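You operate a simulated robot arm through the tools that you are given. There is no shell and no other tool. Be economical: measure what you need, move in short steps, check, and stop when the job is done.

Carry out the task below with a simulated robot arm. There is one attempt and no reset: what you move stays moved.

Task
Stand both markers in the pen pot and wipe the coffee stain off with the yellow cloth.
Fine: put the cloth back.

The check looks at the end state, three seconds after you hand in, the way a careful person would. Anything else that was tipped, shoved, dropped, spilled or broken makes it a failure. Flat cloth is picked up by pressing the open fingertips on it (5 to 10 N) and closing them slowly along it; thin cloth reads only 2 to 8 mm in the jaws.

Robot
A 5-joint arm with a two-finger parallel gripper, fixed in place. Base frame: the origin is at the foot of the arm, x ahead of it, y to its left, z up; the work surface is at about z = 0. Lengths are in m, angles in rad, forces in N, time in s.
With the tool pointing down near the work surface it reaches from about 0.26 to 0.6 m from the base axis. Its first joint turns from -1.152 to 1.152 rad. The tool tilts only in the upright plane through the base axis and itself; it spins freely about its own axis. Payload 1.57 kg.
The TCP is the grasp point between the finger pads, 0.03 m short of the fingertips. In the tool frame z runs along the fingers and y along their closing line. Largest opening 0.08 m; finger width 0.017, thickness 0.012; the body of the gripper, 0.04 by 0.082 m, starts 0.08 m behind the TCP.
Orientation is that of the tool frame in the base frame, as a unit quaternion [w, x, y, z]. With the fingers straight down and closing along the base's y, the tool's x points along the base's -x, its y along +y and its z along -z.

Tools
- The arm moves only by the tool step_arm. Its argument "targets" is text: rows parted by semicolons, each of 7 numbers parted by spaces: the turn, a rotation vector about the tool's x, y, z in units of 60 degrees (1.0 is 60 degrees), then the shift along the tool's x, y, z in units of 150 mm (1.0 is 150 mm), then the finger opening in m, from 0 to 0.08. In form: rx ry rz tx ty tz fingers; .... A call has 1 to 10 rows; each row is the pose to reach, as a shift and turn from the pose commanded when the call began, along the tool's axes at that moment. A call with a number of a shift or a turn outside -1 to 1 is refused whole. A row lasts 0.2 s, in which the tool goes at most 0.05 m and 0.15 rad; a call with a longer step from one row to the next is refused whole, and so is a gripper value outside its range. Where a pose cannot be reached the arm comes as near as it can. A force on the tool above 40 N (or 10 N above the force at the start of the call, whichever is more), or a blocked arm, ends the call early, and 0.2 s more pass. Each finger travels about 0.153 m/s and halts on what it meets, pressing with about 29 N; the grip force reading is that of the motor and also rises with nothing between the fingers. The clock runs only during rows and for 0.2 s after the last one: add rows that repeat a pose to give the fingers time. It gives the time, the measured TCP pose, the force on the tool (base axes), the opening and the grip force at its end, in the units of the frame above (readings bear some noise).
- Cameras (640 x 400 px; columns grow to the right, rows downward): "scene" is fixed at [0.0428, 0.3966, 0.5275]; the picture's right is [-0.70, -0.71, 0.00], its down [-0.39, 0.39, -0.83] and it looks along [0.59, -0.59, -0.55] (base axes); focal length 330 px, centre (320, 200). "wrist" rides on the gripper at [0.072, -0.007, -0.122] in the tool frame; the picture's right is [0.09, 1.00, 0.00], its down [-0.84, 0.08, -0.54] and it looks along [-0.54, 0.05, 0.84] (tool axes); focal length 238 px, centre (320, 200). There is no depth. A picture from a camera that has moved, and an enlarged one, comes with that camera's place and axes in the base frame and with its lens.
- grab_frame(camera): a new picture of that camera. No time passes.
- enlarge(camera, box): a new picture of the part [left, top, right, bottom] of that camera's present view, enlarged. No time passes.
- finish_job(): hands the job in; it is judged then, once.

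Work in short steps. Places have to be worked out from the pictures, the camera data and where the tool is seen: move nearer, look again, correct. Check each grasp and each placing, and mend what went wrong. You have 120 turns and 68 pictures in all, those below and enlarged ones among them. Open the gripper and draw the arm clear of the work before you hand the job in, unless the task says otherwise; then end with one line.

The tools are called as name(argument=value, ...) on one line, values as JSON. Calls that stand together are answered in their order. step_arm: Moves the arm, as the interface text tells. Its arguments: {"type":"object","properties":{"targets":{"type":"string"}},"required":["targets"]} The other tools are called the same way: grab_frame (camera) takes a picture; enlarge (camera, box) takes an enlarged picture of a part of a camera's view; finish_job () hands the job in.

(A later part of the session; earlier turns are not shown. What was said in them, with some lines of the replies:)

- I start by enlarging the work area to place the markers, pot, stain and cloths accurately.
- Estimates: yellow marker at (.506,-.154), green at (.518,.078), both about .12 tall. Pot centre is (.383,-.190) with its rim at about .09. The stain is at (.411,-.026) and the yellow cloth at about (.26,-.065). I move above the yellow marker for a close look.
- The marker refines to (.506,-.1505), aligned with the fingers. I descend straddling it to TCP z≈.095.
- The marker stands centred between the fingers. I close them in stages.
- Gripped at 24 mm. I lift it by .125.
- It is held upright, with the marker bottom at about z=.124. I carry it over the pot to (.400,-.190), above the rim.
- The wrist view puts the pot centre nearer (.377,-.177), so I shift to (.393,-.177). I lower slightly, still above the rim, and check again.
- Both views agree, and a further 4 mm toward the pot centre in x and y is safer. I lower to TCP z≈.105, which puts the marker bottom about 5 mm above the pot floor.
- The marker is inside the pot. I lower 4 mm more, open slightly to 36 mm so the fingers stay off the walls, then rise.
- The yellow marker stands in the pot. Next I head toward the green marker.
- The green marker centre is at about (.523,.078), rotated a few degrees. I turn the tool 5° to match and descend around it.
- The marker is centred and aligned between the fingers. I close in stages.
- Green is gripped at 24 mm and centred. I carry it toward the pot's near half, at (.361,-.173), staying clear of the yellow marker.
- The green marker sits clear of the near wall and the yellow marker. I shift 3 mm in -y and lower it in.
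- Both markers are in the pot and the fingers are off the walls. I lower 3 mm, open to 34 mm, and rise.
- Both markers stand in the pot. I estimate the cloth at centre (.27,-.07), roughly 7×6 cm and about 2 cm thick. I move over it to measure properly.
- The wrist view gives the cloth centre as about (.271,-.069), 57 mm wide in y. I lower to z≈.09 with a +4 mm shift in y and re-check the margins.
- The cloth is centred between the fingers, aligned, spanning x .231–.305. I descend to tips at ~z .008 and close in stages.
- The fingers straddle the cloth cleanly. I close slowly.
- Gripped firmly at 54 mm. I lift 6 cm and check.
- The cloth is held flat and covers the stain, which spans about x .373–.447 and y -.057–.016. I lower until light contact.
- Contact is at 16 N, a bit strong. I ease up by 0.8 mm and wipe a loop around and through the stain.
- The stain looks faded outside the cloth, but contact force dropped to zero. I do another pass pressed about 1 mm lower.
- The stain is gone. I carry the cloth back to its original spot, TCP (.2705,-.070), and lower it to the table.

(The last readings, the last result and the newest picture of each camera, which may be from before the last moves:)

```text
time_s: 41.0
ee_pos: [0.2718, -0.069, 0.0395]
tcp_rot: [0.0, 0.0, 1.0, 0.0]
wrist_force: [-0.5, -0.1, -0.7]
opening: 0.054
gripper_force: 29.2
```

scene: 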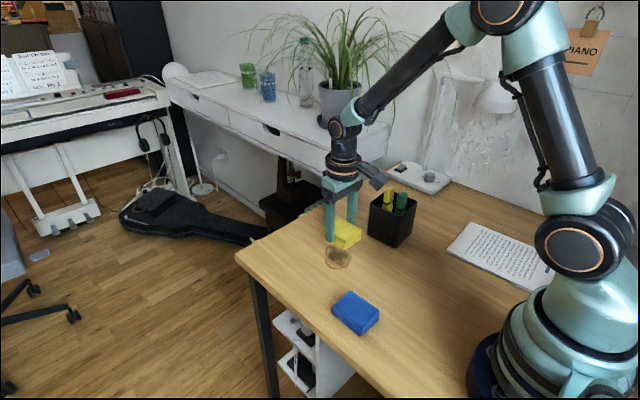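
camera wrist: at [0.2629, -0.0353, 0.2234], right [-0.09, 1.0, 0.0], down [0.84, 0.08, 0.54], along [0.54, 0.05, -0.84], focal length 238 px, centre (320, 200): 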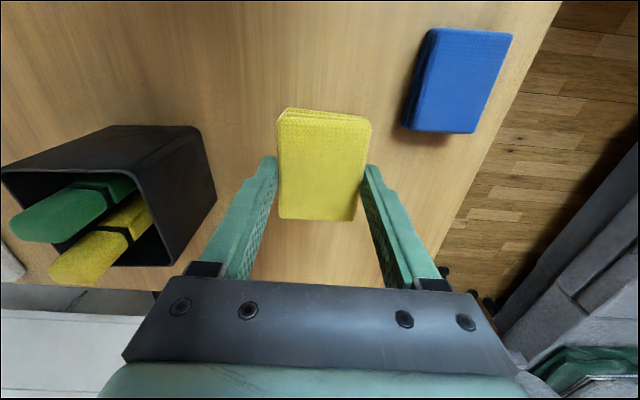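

The cloth is at its original pose and height. I release slowly and rise straight up.

step_arm(targets="0 0 0 0 0 0.003 0.054; 0 0 0 0 0 0.003 0.06; 0 0 0 0 0 0.003 0.07; 0 0 0 0 0 0.003 0.078; 0 0 0 0 0 0.003 0.078; 0 0 0 0 0 -0.2 0.078; 0 0 0 0 0 -0.45 0.078; 0 0 0 0 0 -0.7 0.078; 0 0 0 0 0 -1 0.078; 0 0 0 0 0 -1 0.078")

grab_frame(camera="wrist")

enlarge(camera="scene", box=[230, 150, 470, 330])

```text
time_s: 43.2
ee_pos: [0.2711, -0.0684, 0.1907]
tcp_rot: [0.0, 0.001, 1.0, 0.001]
wrist_force: [0.0, -0.7, -0.2]
opening: 0.0779
gripper_force: 0.0
```

```text
26 pictures are left
camera wrist: at [0.1994, -0.0769, 0.3127], right [-0.09, 1.0, 0.0], down [0.84, 0.08, 0.54], along [0.54, 0.05, -0.84], focal length 238 px, centre (320, 200)
```

wrist: 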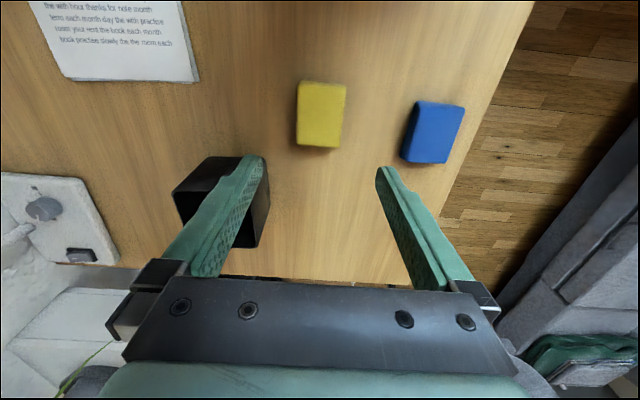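

```text
2.22 times, centred on (350, 240) of scene
camera zoom: at [0.0428, 0.3966, 0.5275], right [-0.7, -0.71, 0.0], down [-0.39, 0.39, -0.83], along [0.59, -0.59, -0.55], focal length 733 px, centre (253, 111)
```

zoom: 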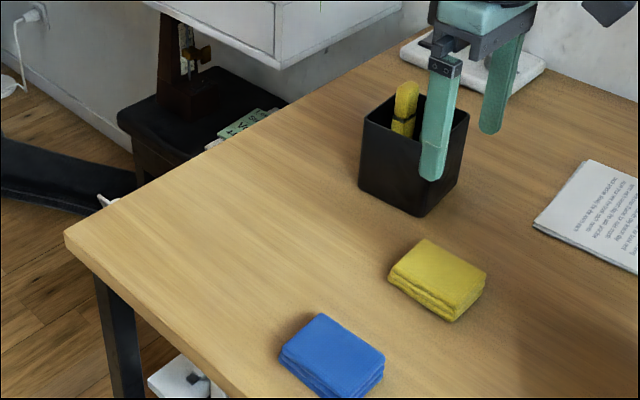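

The stain is gone, the cloth is back in place and nothing else was disturbed. I raise the arm clear and take a last look.

step_arm(targets="0 0 0 -0.1 0 -0.3 0.078; 0 0 0 -0.25 0 -0.55 0.078; 0 0 0 -0.45 0 -0.75 0.078; 0 0 0 -0.45 0 -0.75 0.078")

grab_frame(camera="scene")

```text
time_s: 44.2
ee_pos: [0.3392, -0.0683, 0.3034]
tcp_rot: [0.0, -0.001, 1.0, 0.0]
wrist_force: [-0.1, 0.4, -0.2]
opening: 0.0781
gripper_force: 0.1
```

```text
24 pictures are left
```

scene: 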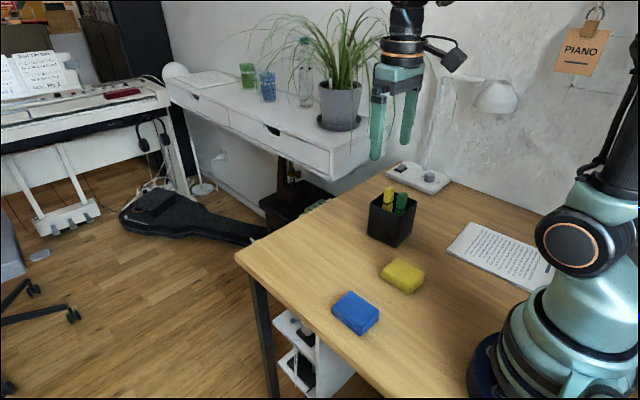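

Everything is in its end state and the arm is clear with the gripper open, so I hand in.

finish_job()

```text
The job is handed in.
```

Both markers stand in the pen pot, the coffee stain is wiped off, and the yellow cloth is back where it started.
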